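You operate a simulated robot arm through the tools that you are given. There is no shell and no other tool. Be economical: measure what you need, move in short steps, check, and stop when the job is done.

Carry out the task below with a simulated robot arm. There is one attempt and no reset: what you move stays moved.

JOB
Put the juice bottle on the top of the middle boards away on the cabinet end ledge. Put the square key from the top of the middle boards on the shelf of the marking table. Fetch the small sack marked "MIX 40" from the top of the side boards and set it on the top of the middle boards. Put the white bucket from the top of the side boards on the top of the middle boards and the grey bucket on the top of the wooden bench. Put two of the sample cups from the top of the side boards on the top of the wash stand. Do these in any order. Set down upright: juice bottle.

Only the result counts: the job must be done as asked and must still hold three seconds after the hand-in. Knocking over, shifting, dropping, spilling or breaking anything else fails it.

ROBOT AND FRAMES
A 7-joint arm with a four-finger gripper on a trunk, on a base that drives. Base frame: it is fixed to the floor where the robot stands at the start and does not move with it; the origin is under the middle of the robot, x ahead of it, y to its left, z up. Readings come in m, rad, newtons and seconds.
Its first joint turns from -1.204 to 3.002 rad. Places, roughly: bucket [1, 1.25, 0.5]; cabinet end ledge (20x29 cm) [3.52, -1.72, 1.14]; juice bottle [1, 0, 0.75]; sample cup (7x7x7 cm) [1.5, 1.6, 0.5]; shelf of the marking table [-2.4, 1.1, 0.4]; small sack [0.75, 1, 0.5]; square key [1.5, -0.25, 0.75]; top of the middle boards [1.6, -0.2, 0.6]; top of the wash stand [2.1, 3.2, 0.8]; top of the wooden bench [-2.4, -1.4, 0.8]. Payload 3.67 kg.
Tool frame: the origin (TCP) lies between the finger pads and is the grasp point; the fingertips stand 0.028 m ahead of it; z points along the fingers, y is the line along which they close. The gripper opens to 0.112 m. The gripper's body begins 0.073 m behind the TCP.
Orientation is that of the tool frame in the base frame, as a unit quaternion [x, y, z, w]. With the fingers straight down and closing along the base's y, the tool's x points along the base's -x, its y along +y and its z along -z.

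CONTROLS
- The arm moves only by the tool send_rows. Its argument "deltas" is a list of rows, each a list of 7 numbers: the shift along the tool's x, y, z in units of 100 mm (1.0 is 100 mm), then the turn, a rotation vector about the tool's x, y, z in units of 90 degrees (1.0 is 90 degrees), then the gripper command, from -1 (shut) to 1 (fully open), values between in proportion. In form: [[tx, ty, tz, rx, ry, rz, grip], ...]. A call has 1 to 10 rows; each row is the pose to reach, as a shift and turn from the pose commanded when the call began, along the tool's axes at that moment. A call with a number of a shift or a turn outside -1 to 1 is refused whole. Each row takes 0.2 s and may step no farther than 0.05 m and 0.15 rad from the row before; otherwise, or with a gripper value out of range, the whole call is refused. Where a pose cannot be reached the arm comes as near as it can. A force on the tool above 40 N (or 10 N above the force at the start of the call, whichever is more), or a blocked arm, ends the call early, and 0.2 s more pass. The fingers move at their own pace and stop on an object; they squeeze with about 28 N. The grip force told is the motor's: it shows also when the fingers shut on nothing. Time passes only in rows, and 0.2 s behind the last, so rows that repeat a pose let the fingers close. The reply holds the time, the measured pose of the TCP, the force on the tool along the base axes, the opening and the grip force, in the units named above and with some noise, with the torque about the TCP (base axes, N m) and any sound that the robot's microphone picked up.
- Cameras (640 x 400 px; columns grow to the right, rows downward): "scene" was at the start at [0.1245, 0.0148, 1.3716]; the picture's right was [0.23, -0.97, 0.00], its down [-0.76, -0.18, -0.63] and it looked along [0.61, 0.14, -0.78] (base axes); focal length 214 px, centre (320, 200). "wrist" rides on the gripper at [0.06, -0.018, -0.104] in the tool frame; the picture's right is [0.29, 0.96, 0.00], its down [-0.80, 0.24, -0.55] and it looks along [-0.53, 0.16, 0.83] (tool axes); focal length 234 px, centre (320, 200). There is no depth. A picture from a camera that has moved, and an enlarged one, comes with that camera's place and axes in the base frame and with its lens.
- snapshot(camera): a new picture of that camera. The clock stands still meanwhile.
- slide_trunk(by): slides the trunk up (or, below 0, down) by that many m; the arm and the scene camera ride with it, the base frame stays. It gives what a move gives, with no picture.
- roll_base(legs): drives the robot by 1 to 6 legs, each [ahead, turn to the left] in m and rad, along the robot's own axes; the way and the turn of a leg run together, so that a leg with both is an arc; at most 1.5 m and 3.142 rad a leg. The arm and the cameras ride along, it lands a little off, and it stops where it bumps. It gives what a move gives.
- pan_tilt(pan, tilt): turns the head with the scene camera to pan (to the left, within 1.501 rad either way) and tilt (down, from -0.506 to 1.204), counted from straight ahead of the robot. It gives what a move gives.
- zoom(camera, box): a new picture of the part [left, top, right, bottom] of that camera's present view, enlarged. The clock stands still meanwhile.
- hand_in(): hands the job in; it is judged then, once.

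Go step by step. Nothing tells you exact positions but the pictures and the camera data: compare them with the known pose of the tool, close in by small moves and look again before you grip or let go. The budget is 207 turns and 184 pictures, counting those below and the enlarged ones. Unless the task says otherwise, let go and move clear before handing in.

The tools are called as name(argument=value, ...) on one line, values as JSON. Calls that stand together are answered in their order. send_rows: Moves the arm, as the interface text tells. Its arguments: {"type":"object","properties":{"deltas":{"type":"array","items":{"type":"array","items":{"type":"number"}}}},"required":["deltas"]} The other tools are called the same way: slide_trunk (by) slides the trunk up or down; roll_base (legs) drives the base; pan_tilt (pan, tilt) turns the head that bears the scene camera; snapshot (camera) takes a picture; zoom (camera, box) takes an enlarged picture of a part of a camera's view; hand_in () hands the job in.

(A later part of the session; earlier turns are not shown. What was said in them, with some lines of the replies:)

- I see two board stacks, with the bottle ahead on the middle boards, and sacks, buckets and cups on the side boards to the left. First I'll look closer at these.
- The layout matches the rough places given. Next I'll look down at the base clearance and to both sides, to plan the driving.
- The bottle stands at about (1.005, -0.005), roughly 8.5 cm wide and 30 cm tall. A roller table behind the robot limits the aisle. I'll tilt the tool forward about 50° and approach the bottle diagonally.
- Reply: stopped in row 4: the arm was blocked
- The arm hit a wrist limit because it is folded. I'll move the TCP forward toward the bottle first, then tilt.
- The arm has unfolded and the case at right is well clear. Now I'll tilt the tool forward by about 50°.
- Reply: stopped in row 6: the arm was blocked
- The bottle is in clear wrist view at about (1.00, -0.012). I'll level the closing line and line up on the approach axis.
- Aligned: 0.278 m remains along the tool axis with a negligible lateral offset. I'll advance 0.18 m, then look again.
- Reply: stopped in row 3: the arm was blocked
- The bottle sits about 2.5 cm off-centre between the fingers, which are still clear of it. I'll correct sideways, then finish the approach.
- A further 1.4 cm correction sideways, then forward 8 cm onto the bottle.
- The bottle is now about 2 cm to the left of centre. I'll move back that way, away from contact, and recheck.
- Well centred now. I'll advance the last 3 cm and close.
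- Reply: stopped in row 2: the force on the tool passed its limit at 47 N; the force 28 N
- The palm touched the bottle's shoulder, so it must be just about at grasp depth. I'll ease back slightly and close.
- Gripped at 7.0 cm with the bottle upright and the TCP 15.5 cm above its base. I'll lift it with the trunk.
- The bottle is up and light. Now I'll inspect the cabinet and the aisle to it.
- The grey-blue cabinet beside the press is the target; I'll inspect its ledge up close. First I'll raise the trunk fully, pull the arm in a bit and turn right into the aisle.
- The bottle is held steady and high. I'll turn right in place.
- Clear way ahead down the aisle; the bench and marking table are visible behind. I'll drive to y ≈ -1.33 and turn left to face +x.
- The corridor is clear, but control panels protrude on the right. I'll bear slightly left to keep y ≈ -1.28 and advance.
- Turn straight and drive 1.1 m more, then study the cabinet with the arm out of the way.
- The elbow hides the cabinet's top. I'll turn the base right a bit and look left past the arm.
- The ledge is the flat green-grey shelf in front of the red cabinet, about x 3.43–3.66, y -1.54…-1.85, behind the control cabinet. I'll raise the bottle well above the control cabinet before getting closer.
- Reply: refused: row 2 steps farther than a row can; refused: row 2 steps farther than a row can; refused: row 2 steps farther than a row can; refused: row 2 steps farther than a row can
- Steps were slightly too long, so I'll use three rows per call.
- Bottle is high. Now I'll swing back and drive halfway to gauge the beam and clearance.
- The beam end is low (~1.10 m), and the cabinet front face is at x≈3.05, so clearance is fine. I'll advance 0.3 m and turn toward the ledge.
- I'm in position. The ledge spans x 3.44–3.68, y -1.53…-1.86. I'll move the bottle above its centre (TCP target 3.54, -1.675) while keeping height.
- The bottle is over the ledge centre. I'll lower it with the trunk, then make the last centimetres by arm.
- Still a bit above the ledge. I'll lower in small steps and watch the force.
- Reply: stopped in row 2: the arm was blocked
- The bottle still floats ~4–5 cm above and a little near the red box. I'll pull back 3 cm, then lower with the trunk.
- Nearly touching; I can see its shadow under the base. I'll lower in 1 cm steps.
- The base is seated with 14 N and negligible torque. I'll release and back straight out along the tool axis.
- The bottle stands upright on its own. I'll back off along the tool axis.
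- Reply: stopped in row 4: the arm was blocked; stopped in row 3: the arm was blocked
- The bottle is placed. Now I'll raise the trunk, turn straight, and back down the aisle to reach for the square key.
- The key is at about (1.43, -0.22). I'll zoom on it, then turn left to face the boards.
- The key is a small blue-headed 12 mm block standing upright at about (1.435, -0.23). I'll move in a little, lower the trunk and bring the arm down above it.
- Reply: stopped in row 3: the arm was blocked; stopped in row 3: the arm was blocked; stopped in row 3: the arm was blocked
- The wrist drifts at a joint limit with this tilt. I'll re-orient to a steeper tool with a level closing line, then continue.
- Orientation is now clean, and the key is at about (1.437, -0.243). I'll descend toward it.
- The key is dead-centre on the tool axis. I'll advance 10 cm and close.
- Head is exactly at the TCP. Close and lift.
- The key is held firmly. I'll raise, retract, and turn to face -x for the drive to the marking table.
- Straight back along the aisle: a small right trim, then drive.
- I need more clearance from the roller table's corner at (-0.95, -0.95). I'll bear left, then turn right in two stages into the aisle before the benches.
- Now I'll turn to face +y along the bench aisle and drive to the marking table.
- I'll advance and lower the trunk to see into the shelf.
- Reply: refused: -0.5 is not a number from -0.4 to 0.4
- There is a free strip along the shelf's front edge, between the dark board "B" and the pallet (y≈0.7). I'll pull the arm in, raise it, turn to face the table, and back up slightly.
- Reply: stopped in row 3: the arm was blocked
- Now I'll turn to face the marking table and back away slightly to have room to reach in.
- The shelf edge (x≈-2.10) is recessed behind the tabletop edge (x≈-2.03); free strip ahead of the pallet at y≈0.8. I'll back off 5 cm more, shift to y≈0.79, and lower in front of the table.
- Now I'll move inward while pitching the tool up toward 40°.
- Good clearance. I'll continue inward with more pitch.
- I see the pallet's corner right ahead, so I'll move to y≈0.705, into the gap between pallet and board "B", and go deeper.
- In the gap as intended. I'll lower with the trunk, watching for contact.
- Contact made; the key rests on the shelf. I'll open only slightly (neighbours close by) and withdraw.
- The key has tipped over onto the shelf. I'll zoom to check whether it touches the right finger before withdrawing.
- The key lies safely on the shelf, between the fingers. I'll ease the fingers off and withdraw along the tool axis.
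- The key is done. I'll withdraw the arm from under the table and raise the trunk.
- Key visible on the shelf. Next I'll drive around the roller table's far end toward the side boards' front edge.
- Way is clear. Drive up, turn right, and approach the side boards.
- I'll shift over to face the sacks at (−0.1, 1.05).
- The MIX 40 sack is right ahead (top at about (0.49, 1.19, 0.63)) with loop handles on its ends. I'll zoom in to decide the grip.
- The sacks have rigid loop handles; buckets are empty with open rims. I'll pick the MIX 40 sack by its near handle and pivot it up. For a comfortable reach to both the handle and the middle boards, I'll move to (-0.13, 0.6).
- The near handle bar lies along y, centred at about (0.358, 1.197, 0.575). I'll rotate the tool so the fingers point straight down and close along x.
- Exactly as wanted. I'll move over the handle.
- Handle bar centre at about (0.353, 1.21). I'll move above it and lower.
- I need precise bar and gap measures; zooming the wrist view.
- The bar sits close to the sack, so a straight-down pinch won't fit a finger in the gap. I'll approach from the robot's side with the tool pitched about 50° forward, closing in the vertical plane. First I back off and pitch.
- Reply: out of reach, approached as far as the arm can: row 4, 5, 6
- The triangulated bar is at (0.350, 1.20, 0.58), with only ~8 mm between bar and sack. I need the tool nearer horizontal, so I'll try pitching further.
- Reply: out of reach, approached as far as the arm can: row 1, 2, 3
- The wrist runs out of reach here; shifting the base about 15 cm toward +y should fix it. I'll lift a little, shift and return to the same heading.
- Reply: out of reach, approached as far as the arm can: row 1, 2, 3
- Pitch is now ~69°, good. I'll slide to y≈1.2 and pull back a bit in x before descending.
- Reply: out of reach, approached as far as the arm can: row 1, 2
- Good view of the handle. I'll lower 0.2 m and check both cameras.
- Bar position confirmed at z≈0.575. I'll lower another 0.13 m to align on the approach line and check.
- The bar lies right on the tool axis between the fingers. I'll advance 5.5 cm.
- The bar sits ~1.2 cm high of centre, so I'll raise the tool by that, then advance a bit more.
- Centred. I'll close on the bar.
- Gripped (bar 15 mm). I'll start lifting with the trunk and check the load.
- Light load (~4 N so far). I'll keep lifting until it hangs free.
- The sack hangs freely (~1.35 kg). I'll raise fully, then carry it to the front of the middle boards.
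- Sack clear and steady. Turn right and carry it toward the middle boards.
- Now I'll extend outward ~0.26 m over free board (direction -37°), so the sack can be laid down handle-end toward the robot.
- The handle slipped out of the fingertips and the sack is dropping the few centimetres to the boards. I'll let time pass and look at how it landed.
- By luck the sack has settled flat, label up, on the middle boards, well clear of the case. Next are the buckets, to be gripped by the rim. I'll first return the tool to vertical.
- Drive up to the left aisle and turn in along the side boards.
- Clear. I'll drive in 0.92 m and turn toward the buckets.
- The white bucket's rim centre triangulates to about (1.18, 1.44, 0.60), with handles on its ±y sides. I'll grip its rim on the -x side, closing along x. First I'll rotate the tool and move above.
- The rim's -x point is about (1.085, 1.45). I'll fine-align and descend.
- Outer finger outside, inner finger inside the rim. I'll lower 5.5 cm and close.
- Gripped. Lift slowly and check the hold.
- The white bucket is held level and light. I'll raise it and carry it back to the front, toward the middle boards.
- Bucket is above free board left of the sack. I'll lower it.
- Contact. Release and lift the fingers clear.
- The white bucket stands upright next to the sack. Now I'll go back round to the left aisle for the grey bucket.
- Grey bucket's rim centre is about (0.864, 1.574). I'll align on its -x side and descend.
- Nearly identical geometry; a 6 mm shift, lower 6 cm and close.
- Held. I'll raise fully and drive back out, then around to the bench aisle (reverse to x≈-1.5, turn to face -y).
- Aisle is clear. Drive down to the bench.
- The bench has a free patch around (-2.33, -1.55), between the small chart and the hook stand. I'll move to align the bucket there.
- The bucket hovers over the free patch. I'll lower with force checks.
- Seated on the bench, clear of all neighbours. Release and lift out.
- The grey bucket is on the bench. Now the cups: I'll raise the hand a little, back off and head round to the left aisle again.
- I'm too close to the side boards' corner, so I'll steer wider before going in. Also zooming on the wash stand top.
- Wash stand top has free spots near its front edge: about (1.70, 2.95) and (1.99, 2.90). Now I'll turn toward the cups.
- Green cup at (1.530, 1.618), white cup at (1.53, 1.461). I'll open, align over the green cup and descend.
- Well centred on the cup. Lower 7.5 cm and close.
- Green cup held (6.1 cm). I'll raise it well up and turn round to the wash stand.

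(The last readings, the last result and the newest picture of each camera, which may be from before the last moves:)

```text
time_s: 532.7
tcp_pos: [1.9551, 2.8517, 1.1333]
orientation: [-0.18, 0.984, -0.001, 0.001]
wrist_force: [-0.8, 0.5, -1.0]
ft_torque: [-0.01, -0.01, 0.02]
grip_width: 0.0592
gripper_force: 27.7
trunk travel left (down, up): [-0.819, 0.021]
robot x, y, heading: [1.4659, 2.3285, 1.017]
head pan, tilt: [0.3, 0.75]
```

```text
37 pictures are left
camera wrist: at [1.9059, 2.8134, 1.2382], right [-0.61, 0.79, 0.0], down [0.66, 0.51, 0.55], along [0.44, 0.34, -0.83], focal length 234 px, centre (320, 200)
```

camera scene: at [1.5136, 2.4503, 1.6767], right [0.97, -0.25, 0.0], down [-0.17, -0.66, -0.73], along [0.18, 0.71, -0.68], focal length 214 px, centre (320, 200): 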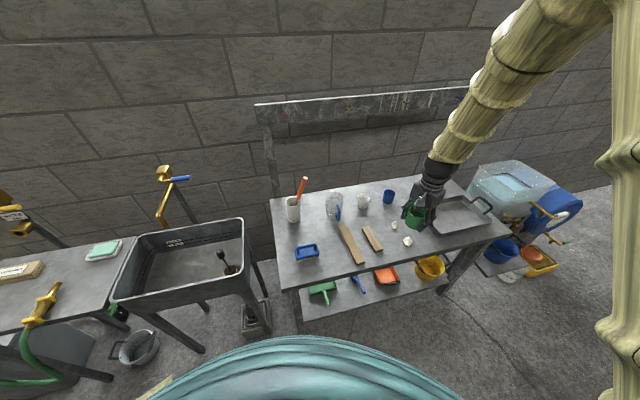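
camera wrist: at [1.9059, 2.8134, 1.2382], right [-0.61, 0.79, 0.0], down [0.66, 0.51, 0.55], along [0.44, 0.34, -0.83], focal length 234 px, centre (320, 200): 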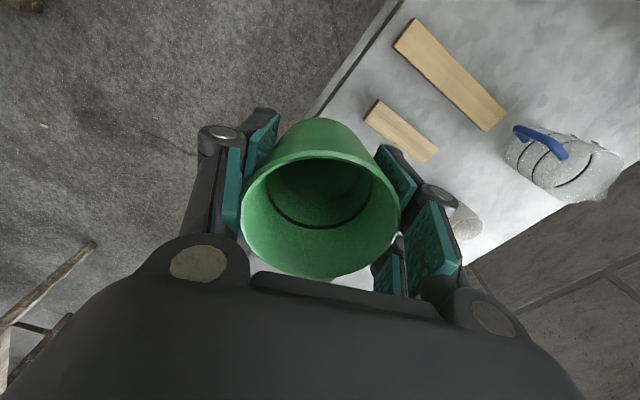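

Spot B (2.00, 2.927) lies between the slat and the small crumbs. I'll move over it and lower.

send_rows(deltas=[[-0.34, 0.27, 0, 0, 0, 0, -0.5], [-0.687, 0.54, 0, 0, 0, 0, -0.5]])

slide_trunk(by=-0.21)

zoom(camera="scene", box=[320, 120, 480, 240])

```text
time_s: 533.3
tcp_pos: [2.0009, 2.9252, 1.133]
orientation: [-0.18, 0.984, 0.0, -0.001]
wrist_force: [1.4, 0.4, -0.4]
ft_torque: [-0.01, 0.0, 0.02]
grip_width: 0.0591
gripper_force: 28.2
trunk travel left (down, up): [-0.819, 0.021]
robot x, y, heading: [1.4628, 2.3305, 1.016]
head pan, tilt: [0.3, 0.75]
```

```text
time_s: 535.5
tcp_pos: [1.999, 2.9253, 0.9242]
orientation: [-0.181, 0.984, 0.001, 0.0]
wrist_force: [0.8, -0.7, -0.3]
ft_torque: [0.02, 0.01, 0.02]
grip_width: 0.059
gripper_force: 28.3
trunk travel left (down, up): [-0.609, 0.231]
robot x, y, heading: [1.4691, 2.3285, 1.014]
head pan, tilt: [0.3, 0.75]
```

```text
3.33 times, centred on (400, 180) of scene
camera zoom: at [1.5136, 2.4501, 1.4668], right [0.97, -0.25, 0.0], down [-0.17, -0.66, -0.73], along [0.18, 0.71, -0.68], focal length 715 px, centre (53, 267)
```

zoom: 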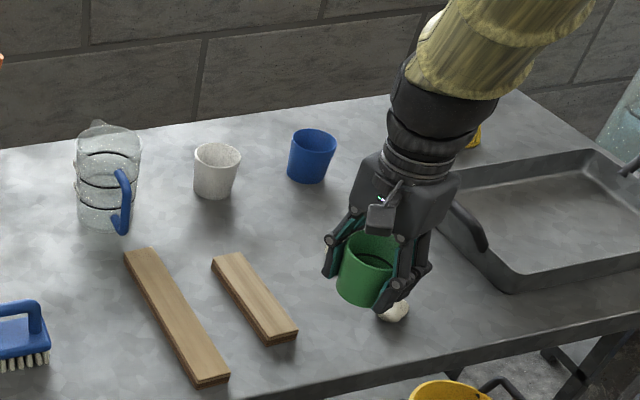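

Centred between slat and crumb with ~2 cm each side. Lower to contact.

slide_trunk(by=-0.03)

slide_trunk(by=-0.01)

slide_trunk(by=-0.008)

```text
time_s: 536.3
tcp_pos: [1.9989, 2.9242, 0.8945]
orientation: [-0.181, 0.984, 0.0, 0.0]
wrist_force: [0.2, -0.4, 0.2]
ft_torque: [-0.01, -0.02, -0.03]
grip_width: 0.0591
gripper_force: 28.1
trunk travel left (down, up): [-0.579, 0.261]
robot x, y, heading: [1.4701, 2.3324, 1.016]
head pan, tilt: [0.3, 0.75]
```

```text
time_s: 536.9
tcp_pos: [1.9995, 2.9247, 0.8835]
orientation: [-0.181, 0.984, 0.0, 0.0]
wrist_force: [-0.2, -0.1, -0.8]
ft_torque: [0.0, 0.03, -0.02]
grip_width: 0.059
gripper_force: 27.9
trunk travel left (down, up): [-0.569, 0.271]
robot x, y, heading: [1.4683, 2.3288, 1.021]
head pan, tilt: [0.3, 0.75]
```

```text
time_s: 537.4
tcp_pos: [1.9992, 2.9247, 0.8757]
orientation: [-0.181, 0.984, 0.0, 0.0]
wrist_force: [-0.6, -0.1, 0.4]
ft_torque: [-0.01, 0.0, 0.0]
grip_width: 0.0591
gripper_force: 28.0
trunk travel left (down, up): [-0.561, 0.279]
robot x, y, heading: [1.4663, 2.3296, 1.019]
head pan, tilt: [0.3, 0.75]
```

slide_trunk(by=-0.008)

slide_trunk(by=-0.006)

zoom(camera="scene", box=[340, 120, 460, 220])

```text
time_s: 538.0
tcp_pos: [1.9986, 2.9247, 0.8676]
orientation: [-0.181, 0.984, 0.001, 0.0]
wrist_force: [1.3, -0.3, 0.1]
ft_torque: [0.05, 0.02, 0.03]
grip_width: 0.0589
gripper_force: 27.8
trunk travel left (down, up): [-0.553, 0.287]
robot x, y, heading: [1.4672, 2.3288, 1.021]
head pan, tilt: [0.3, 0.75]
```

```text
time_s: 538.5
tcp_pos: [1.9991, 2.9241, 0.861]
orientation: [-0.181, 0.983, 0.0, -0.001]
wrist_force: [-0.2, 0.5, 0.4]
ft_torque: [-0.02, -0.05, -0.03]
grip_width: 0.0589
gripper_force: 27.8
trunk travel left (down, up): [-0.547, 0.293]
robot x, y, heading: [1.4665, 2.3285, 1.018]
head pan, tilt: [0.3, 0.75]
```

```text
4.00 times, centred on (400, 170) of scene
camera zoom: at [1.5135, 2.4501, 1.4047], right [0.97, -0.25, 0.0], down [-0.17, -0.66, -0.73], along [0.18, 0.71, -0.68], focal length 858 px, centre (0, 320)
```

zoom: 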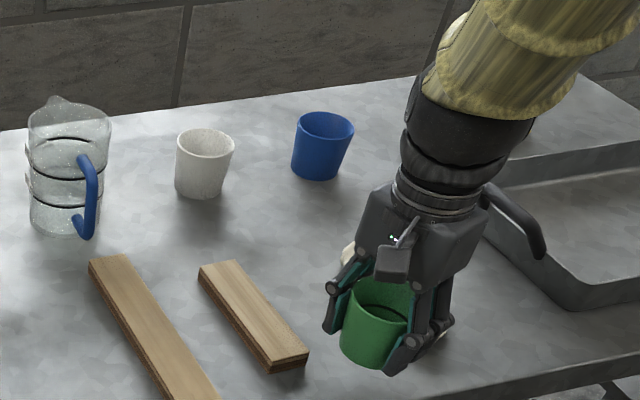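

slide_trunk(by=-0.006)

slide_trunk(by=-0.006)

slide_trunk(by=-0.006)

```text
time_s: 539.1
tcp_pos: [1.9993, 2.9241, 0.8577]
orientation: [-0.18, 0.984, 0.0, 0.001]
wrist_force: [-0.3, 0.1, -0.1]
ft_torque: [0.01, -0.04, 0.05]
grip_width: 0.059
gripper_force: 28.3
trunk travel left (down, up): [-0.541, 0.299]
robot x, y, heading: [1.463, 2.3304, 1.022]
head pan, tilt: [0.3, 0.75]
```

```text
time_s: 539.6
tcp_pos: [1.9991, 2.9248, 0.8503]
orientation: [-0.181, 0.983, 0.0, 0.0]
wrist_force: [0.5, -0.3, 0.4]
ft_torque: [-0.01, 0.03, 0.02]
grip_width: 0.059
gripper_force: 27.8
trunk travel left (down, up): [-0.535, 0.305]
robot x, y, heading: [1.4677, 2.3247, 1.016]
head pan, tilt: [0.3, 0.75]
```

```text
time_s: 540.2
tcp_pos: [1.9988, 2.9252, 0.8435]
orientation: [-0.181, 0.984, -0.001, 0.0]
wrist_force: [-0.8, 0.3, 0.2]
ft_torque: [0.01, 0.0, 0.02]
grip_width: 0.059
gripper_force: 28.0
trunk travel left (down, up): [-0.529, 0.311]
robot x, y, heading: [1.4664, 2.3292, 1.016]
head pan, tilt: [0.3, 0.75]
```

slide_trunk(by=-0.006)

slide_trunk(by=-0.006)

zoom(camera="scene", box=[360, 120, 460, 220])

```text
time_s: 540.8
tcp_pos: [1.9991, 2.9251, 0.8377]
orientation: [-0.18, 0.984, 0.001, 0.0]
wrist_force: [0.2, 0.2, -0.5]
ft_torque: [0.01, -0.01, 0.04]
grip_width: 0.0588
gripper_force: 27.7
trunk travel left (down, up): [-0.523, 0.317]
robot x, y, heading: [1.4621, 2.3319, 1.016]
head pan, tilt: [0.3, 0.75]
```

```text
time_s: 541.3
tcp_pos: [1.9997, 2.9254, 0.8319]
orientation: [-0.181, 0.984, 0.001, 0.001]
wrist_force: [0.4, 0.2, 7.9]
ft_torque: [0.04, 0.01, 0.0]
grip_width: 0.0589
gripper_force: 28.0
trunk travel left (down, up): [-0.517, 0.323]
robot x, y, heading: [1.4669, 2.3303, 1.019]
head pan, tilt: [0.3, 0.75]
```

```text
4.00 times, centred on (410, 170) of scene
camera zoom: at [1.5132, 2.4498, 1.3749], right [0.97, -0.25, 0.0], down [-0.17, -0.66, -0.73], along [0.18, 0.71, -0.68], focal length 858 px, centre (-40, 320)
```

zoom: 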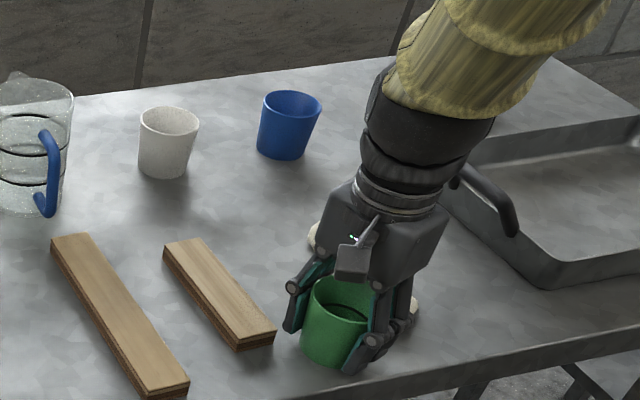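

Contact. Open moderately and raise.

send_rows(deltas=[[0, 0, 0, 0, 0, 0, 0.15], [0, 0, 0, 0, 0, 0, 0.4], [0, 0, 0, 0, 0, 0, 0.4]])

slide_trunk(by=0.3)

snapshot(camera="scene")

```text
time_s: 542.1
tcp_pos: [1.9994, 2.9245, 0.8323]
orientation: [-0.181, 0.984, 0.001, 0.0]
wrist_force: [-0.5, 0.4, -0.6]
ft_torque: [-0.01, -0.01, -0.01]
grip_width: 0.0783
gripper_force: 0.2
trunk travel left (down, up): [-0.517, 0.323]
robot x, y, heading: [1.4659, 2.3252, 1.025]
head pan, tilt: [0.3, 0.75]
```

```text
time_s: 545.1
tcp_pos: [1.9999, 2.9237, 1.1321]
orientation: [-0.18, 0.984, 0.0, -0.001]
wrist_force: [0.1, -0.3, 0.0]
ft_torque: [0.0, -0.02, -0.02]
grip_width: 0.0783
gripper_force: 0.2
trunk travel left (down, up): [-0.817, 0.023]
robot x, y, heading: [1.466, 2.3265, 1.016]
head pan, tilt: [0.3, 0.75]
```

```text
33 pictures are left
camera scene: at [1.5138, 2.4503, 1.6746], right [0.97, -0.25, 0.0], down [-0.17, -0.66, -0.73], along [0.18, 0.71, -0.68], focal length 214 px, centre (320, 200)
```

scene: 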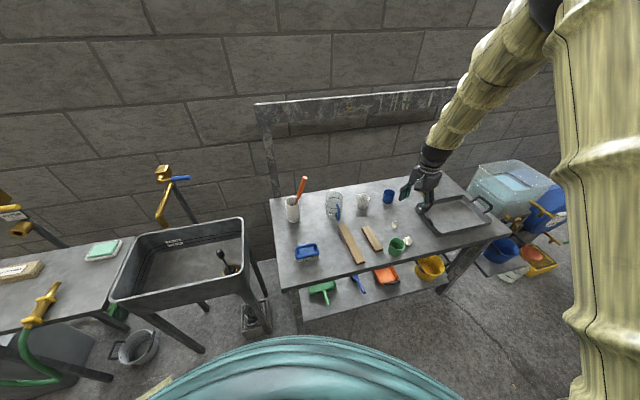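

Green cup is placed. Back for the white cup on the side boards.

roll_base(legs=[[0, -1.15], [0, -1.15]])

slide_trunk(by=-0.25)

snapshot(camera="wrist")

```text
time_s: 551.4
tcp_pos: [1.5193, 1.5334, 1.1317]
orientation: [0.837, 0.547, 0.0, -0.001]
wrist_force: [0.0, 0.3, -0.9]
ft_torque: [0.0, 0.0, -0.01]
grip_width: 0.0785
gripper_force: 0.0
trunk travel left (down, up): [-0.817, 0.023]
robot x, y, heading: [1.4705, 2.3308, -1.328]
head pan, tilt: [0.3, 0.75]
```

```text
time_s: 553.9
tcp_pos: [1.5182, 1.5335, 0.8817]
orientation: [0.837, 0.547, 0.0, 0.001]
wrist_force: [0.3, -0.4, -0.1]
ft_torque: [0.01, -0.04, 0.02]
grip_width: 0.0784
gripper_force: 0.1
trunk travel left (down, up): [-0.567, 0.273]
robot x, y, heading: [1.4672, 2.3297, -1.323]
head pan, tilt: [0.3, 0.75]
```

```text
32 pictures are left
camera wrist: at [1.5256, 1.5961, 0.986], right [0.99, -0.12, 0.0], down [-0.1, -0.83, 0.55], along [-0.07, -0.55, -0.83], focal length 234 px, centre (320, 200)
```

wrist: 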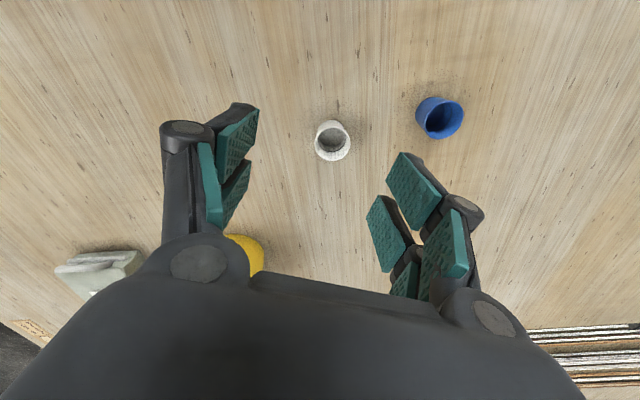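

White cup at about (1.528, 1.44). Align and descend.

send_rows(deltas=[[-0.4, 0.23, 0, 0, 0, 0, 0.85], [-0.816, 0.467, 0, 0, 0, 0, 0.85], [-0.816, 0.467, 0, 0, 0, 0, 0.85]])

slide_trunk(by=-0.27)

snapshot(camera="wrist")

```text
time_s: 554.7
tcp_pos: [1.5334, 1.4382, 0.8821]
orientation: [0.837, 0.548, 0.0, 0.0]
wrist_force: [0.2, -0.1, 0.4]
ft_torque: [-0.03, -0.02, -0.02]
grip_width: 0.1035
gripper_force: 0.1
trunk travel left (down, up): [-0.567, 0.273]
robot x, y, heading: [1.4694, 2.3324, -1.326]
head pan, tilt: [0.3, 0.75]
```

```text
time_s: 557.5
tcp_pos: [1.5317, 1.4389, 0.6124]
orientation: [0.837, 0.547, -0.001, 0.001]
wrist_force: [0.2, -0.1, -0.5]
ft_torque: [-0.01, -0.02, 0.01]
grip_width: 0.1038
gripper_force: 0.1
trunk travel left (down, up): [-0.297, 0.543]
robot x, y, heading: [1.4664, 2.3284, -1.329]
head pan, tilt: [0.3, 0.75]
```

```text
31 pictures are left
camera wrist: at [1.5386, 1.5019, 0.7154], right [0.99, -0.12, 0.0], down [-0.1, -0.83, 0.55], along [-0.07, -0.55, -0.83], focal length 234 px, centre (320, 200)
```

wrist: 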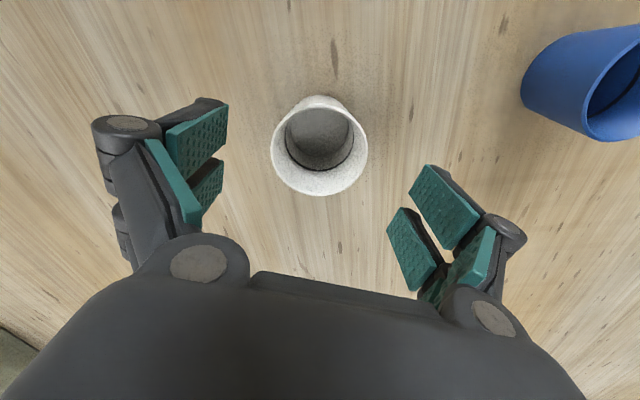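

Centred. Lower, grip, and lift.

slide_trunk(by=-0.077)

send_rows(deltas=[[0, 0, 0, 0, 0, 0, 0.4], [0, 0, 0, 0, 0, 0, 0], [0, 0, 0, 0, 0, 0, -0.5], [0, 0, 0, 0, 0, 0, -0.5]])

slide_trunk(by=0.3)

slide_trunk(by=0.3)

snapshot(camera="wrist")

```text
time_s: 558.6
tcp_pos: [1.5316, 1.4385, 0.5343]
orientation: [0.837, 0.547, 0.0, 0.0]
wrist_force: [-1.0, -0.3, 0.2]
ft_torque: [-0.01, -0.01, -0.02]
grip_width: 0.1039
gripper_force: 0.0
trunk travel left (down, up): [-0.22, 0.62]
robot x, y, heading: [1.4635, 2.3299, -1.326]
head pan, tilt: [0.3, 0.75]
```

```text
time_s: 559.6
tcp_pos: [1.5306, 1.439, 0.5341]
orientation: [0.837, 0.547, 0.0, 0.0]
wrist_force: [0.1, -0.2, 0.2]
ft_torque: [-0.01, -0.02, 0.01]
grip_width: 0.061
gripper_force: 28.2
trunk travel left (down, up): [-0.22, 0.62]
robot x, y, heading: [1.4698, 2.3306, -1.329]
head pan, tilt: [0.3, 0.75]
```

```text
time_s: 562.6
tcp_pos: [1.5323, 1.439, 0.8339]
orientation: [0.837, 0.548, 0.0, -0.001]
wrist_force: [-0.5, -0.8, 0.0]
ft_torque: [-0.02, 0.03, 0.0]
grip_width: 0.061
gripper_force: 28.2
trunk travel left (down, up): [-0.52, 0.32]
robot x, y, heading: [1.4647, 2.3304, -1.328]
head pan, tilt: [0.3, 0.75]
```

```text
time_s: 565.6
tcp_pos: [1.5315, 1.4381, 1.1338]
orientation: [0.837, 0.547, 0.0, 0.0]
wrist_force: [-0.4, 1.3, -1.0]
ft_torque: [-0.02, 0.05, 0.02]
grip_width: 0.061
gripper_force: 27.7
trunk travel left (down, up): [-0.82, 0.02]
robot x, y, heading: [1.4644, 2.3288, -1.326]
head pan, tilt: [0.3, 0.75]
```

```text
30 pictures are left
camera wrist: at [1.5385, 1.5016, 1.2381], right [0.99, -0.12, 0.0], down [-0.1, -0.83, 0.55], along [-0.07, -0.55, -0.83], focal length 234 px, centre (320, 200)
```

wrist: 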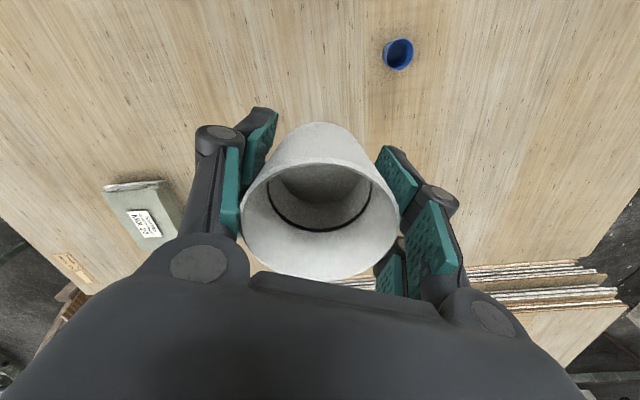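

White cup held. I'll pull the arm in, then turn to the wash stand for spot A (1.73, 2.945), between brush and slat.

send_rows(deltas=[[0.32, -0.17, 0, 0, 0, 0, -0.5], [0.65, -0.34, 0, 0, 0, 0, -0.5], [0.97, -0.52, 0, 0, 0, 0, -0.5]])

send_rows(deltas=[[0.32, -0.17, 0, 0, 0, 0, -0.5], [0.65, -0.34, 0, 0, 0, 0, -0.5], [0.97, -0.52, 0, 0, 0, 0, -0.5]])

roll_base(legs=[[0, 1.32], [0, 1.32]])

pan_tilt(pan=0.1, tilt=0.8)

snapshot(camera="scene")

```text
time_s: 566.4
tcp_pos: [1.521, 1.5483, 1.1348]
orientation: [0.837, 0.548, 0.0, 0.001]
wrist_force: [-0.5, -0.7, 0.0]
ft_torque: [0.0, -0.06, -0.02]
grip_width: 0.0608
gripper_force: 28.1
trunk travel left (down, up): [-0.82, 0.02]
robot x, y, heading: [1.4636, 2.3327, -1.327]
head pan, tilt: [0.3, 0.75]
```

```text
time_s: 567.2
tcp_pos: [1.5177, 1.6591, 1.1366]
orientation: [0.837, 0.548, 0.0, 0.0]
wrist_force: [-0.5, 1.3, 0.6]
ft_torque: [0.0, 0.03, -0.03]
grip_width: 0.0608
gripper_force: 28.2
trunk travel left (down, up): [-0.82, 0.02]
robot x, y, heading: [1.4654, 2.3305, -1.334]
head pan, tilt: [0.3, 0.75]
```

```text
time_s: 574.2
tcp_pos: [1.7308, 2.9496, 1.1347]
orientation: [-0.334, 0.943, 0.0, 0.0]
wrist_force: [-0.9, 0.1, -0.3]
ft_torque: [-0.03, 0.04, 0.01]
grip_width: 0.0606
gripper_force: 27.5
trunk travel left (down, up): [-0.82, 0.02]
robot x, y, heading: [1.4655, 2.3348, 1.338]
head pan, tilt: [0.3, 0.75]
```

```text
time_s: 574.9
tcp_pos: [1.7308, 2.9495, 1.1363]
orientation: [-0.334, 0.943, 0.0, -0.001]
wrist_force: [-0.7, -1.0, -0.2]
ft_torque: [0.02, 0.0, -0.01]
grip_width: 0.0605
gripper_force: 27.8
trunk travel left (down, up): [-0.82, 0.02]
robot x, y, heading: [1.4621, 2.3307, 1.332]
head pan, tilt: [0.099, 0.799]
```

```text
29 pictures are left
camera scene: at [1.4892, 2.4562, 1.6737], right [0.99, -0.13, 0.0], down [-0.1, -0.71, -0.7], along [0.09, 0.69, -0.72], focal length 214 px, centre (320, 200)
```

scene: 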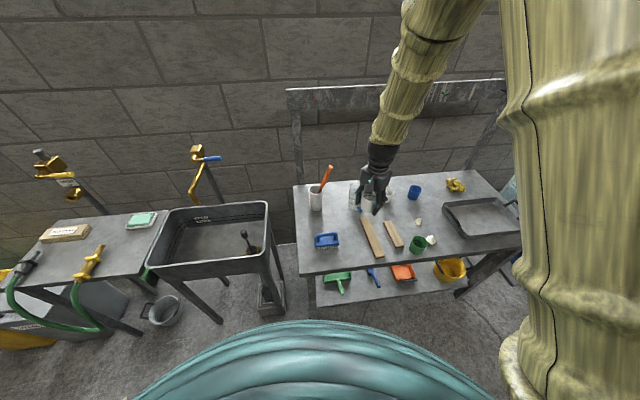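

The cup hovers at the intended spot. A small trim away from brush and slat, then lower.

send_rows(deltas=[[0.12, -0.05, 0, 0, 0, 0, -0.5], [0.12, -0.05, 0, 0, 0, 0, -0.5]])

slide_trunk(by=-0.27)

zoom(camera="scene", box=[300, 120, 440, 230])

```text
time_s: 575.5
tcp_pos: [1.7251, 2.9382, 1.1364]
orientation: [-0.333, 0.943, 0.0, 0.0]
wrist_force: [-0.2, -0.8, -0.7]
ft_torque: [0.0, 0.03, 0.0]
grip_width: 0.0606
gripper_force: 27.8
trunk travel left (down, up): [-0.82, 0.02]
robot x, y, heading: [1.4672, 2.3342, 1.335]
head pan, tilt: [0.099, 0.799]
```

```text
time_s: 578.3
tcp_pos: [1.724, 2.938, 0.8674]
orientation: [-0.334, 0.943, 0.0, 0.0]
wrist_force: [-0.6, -0.1, -0.3]
ft_torque: [0.02, 0.01, -0.01]
grip_width: 0.0606
gripper_force: 27.8
trunk travel left (down, up): [-0.55, 0.29]
robot x, y, heading: [1.4678, 2.3308, 1.337]
head pan, tilt: [0.099, 0.799]
```

```text
3.64 times, centred on (370, 175) of scene
camera zoom: at [1.4892, 2.456, 1.4038], right [0.99, -0.14, 0.0], down [-0.1, -0.71, -0.7], along [0.09, 0.69, -0.72], focal length 780 px, centre (138, 291)
```

zoom: 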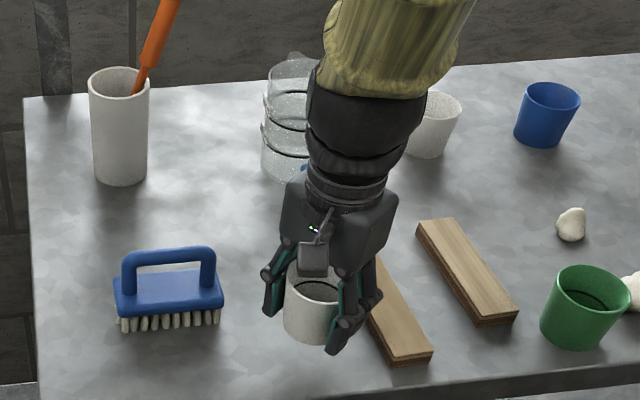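

Good clearance on both sides. Final lowering.

slide_trunk(by=-0.026)

slide_trunk(by=-0.006)

slide_trunk(by=-0.005)

```text
time_s: 579.0
tcp_pos: [1.7245, 2.9384, 0.8418]
orientation: [-0.334, 0.943, 0.0, 0.0]
wrist_force: [0.3, 0.1, -0.8]
ft_torque: [0.0, -0.01, 0.01]
grip_width: 0.0604
gripper_force: 27.6
trunk travel left (down, up): [-0.524, 0.316]
robot x, y, heading: [1.4656, 2.3328, 1.335]
head pan, tilt: [0.099, 0.799]
```

```text
time_s: 579.5
tcp_pos: [1.7245, 2.9382, 0.8356]
orientation: [-0.333, 0.943, 0.001, 0.0]
wrist_force: [0.4, 0.2, -0.4]
ft_torque: [-0.03, -0.02, 0.0]
grip_width: 0.0604
gripper_force: 27.9
trunk travel left (down, up): [-0.518, 0.322]
robot x, y, heading: [1.4679, 2.3296, 1.333]
head pan, tilt: [0.099, 0.799]
```

```text
time_s: 580.1
tcp_pos: [1.7246, 2.9378, 0.8311]
orientation: [-0.333, 0.943, 0.001, 0.001]
wrist_force: [0.9, 1.6, 14.6]
ft_torque: [0.11, -0.21, -0.06]
grip_width: 0.0602
gripper_force: 28.2
trunk travel left (down, up): [-0.513, 0.327]
robot x, y, heading: [1.4659, 2.3314, 1.337]
head pan, tilt: [0.099, 0.799]
```

Contact. Release moderately and rise.

send_rows(deltas=[[0, 0, 0, 0, 0, 0, 0.15], [0, 0, 0, 0, 0, 0, 0.35], [0, 0, 0, 0, 0, 0, 0.35]])

slide_trunk(by=0.32)

snapshot(camera="scene")

zoom(camera="scene", box=[290, 160, 530, 300])

```text
time_s: 580.9
tcp_pos: [1.724, 2.9378, 0.8306]
orientation: [-0.333, 0.943, -0.001, 0.0]
wrist_force: [0.8, -0.4, -1.0]
ft_torque: [-0.01, 0.02, 0.02]
grip_width: 0.0756
gripper_force: 0.2
trunk travel left (down, up): [-0.513, 0.327]
robot x, y, heading: [1.462, 2.3313, 1.336]
head pan, tilt: [0.099, 0.799]
```

```text
time_s: 584.1
tcp_pos: [1.7252, 2.9385, 1.1489]
orientation: [-0.334, 0.943, 0.0, 0.0]
wrist_force: [-0.1, -1.1, -0.1]
ft_torque: [0.03, 0.02, 0.03]
grip_width: 0.0758
gripper_force: 0.0
trunk travel left (down, up): [-0.833, 0.007]
robot x, y, heading: [1.4693, 2.3288, 1.338]
head pan, tilt: [0.099, 0.799]
```

```text
27 pictures are left
camera scene: at [1.4894, 2.4562, 1.6866], right [0.99, -0.14, 0.0], down [-0.1, -0.71, -0.7], along [0.09, 0.69, -0.72], focal length 214 px, centre (320, 200)
```

scene: 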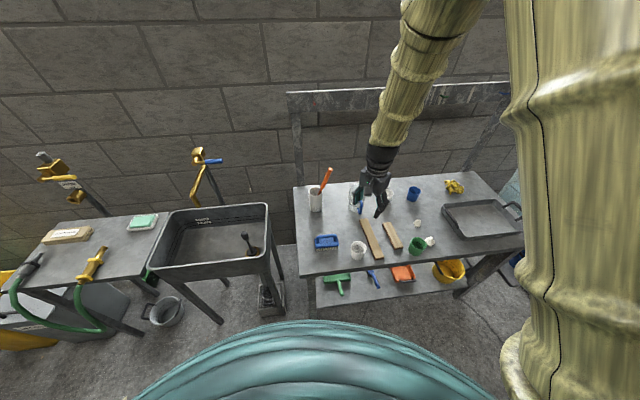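

```text
2.67 times, centred on (410, 230) of scene
camera zoom: at [1.4894, 2.4562, 1.6866], right [0.99, -0.14, 0.0], down [-0.1, -0.71, -0.7], along [0.09, 0.69, -0.72], focal length 572 px, centre (80, 120)
```

zoom: 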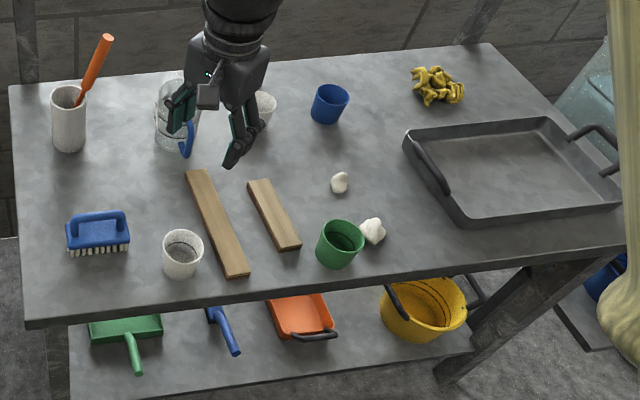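

Both cups stand on the wash stand. I'll swing the arm clear and take a last look at the boards.

roll_base(legs=[[0, -1.2], [0, -1.2]])

pan_tilt(pan=-0.6, tilt=0.6)

snapshot(camera="scene")

pan_tilt(pan=0.5, tilt=0.3)

snapshot(camera="scene")

```text
time_s: 590.6
tcp_pos: [1.6384, 1.6929, 1.1511]
orientation: [0.782, 0.624, 0.0, 0.001]
wrist_force: [0.3, 1.0, -0.5]
ft_torque: [-0.01, -0.04, -0.03]
grip_width: 0.0756
gripper_force: 0.1
trunk travel left (down, up): [-0.833, 0.007]
robot x, y, heading: [1.4689, 2.3286, -1.137]
head pan, tilt: [0.099, 0.799]
```

```text
time_s: 591.7
tcp_pos: [1.6394, 1.6911, 1.1504]
orientation: [0.782, 0.624, 0.0, 0.0]
wrist_force: [-0.7, 0.7, 0.1]
ft_torque: [0.02, 0.03, -0.03]
grip_width: 0.0753
gripper_force: 0.1
trunk travel left (down, up): [-0.833, 0.007]
robot x, y, heading: [1.4685, 2.3279, -1.142]
head pan, tilt: [-0.6, 0.6]
```

```text
25 pictures are left
camera scene: at [1.4723, 2.1944, 1.7035], right [-0.99, 0.17, 0.0], down [0.09, 0.56, -0.82], along [-0.14, -0.81, -0.57], focal length 214 px, centre (320, 200)
```

scene: 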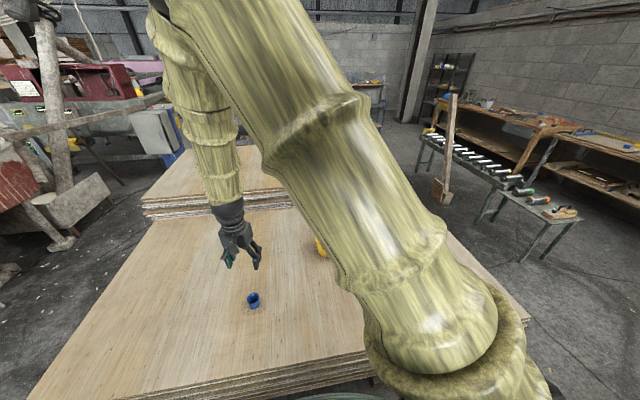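

```text
time_s: 593.0
tcp_pos: [1.6381, 1.6923, 1.1506]
orientation: [0.782, 0.624, 0.001, 0.0]
wrist_force: [-0.6, 0.3, -0.1]
ft_torque: [0.02, 0.01, 0.03]
grip_width: 0.0759
gripper_force: 0.0
trunk travel left (down, up): [-0.833, 0.007]
robot x, y, heading: [1.4638, 2.329, -1.141]
head pan, tilt: [0.499, 0.3]
```

```text
24 pictures are left
camera scene: at [1.562, 2.2258, 1.731], right [-0.6, -0.8, 0.0], down [-0.24, 0.18, -0.96], along [0.77, -0.57, -0.3], focal length 214 px, centre (320, 200)
```

scene: 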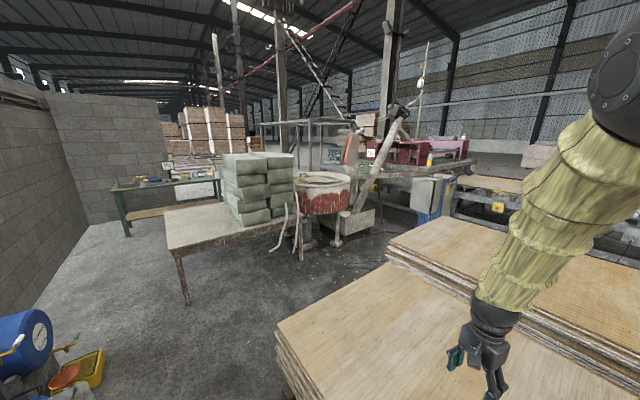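

The bottle stands on the ledge and the remaining blue cup and yellow bucket are in place. The hand is empty and clear, so I'm handing in.

hand_in()

```text
The job is handed in.
```

I handed the job in with all six items placed; I haven't seen how it was judged.

- **Juice bottle:** upright on the cabinet end ledge.
- **Square key:** on the marking-table shelf. It tipped over when I let go, so it is lying down.
- **"MIX 40" sack:** on the middle boards, lying flat with the label up. It slipped out of the gripper just above the boards and fell the last few centimetres.
- **White bucket:** on the middle boards, beside the sack.
- **Grey bucket:** on the wooden bench.
- **Two sample cups:** the green and the white one, both on the wash stand.

I saw nothing else moved or knocked over.
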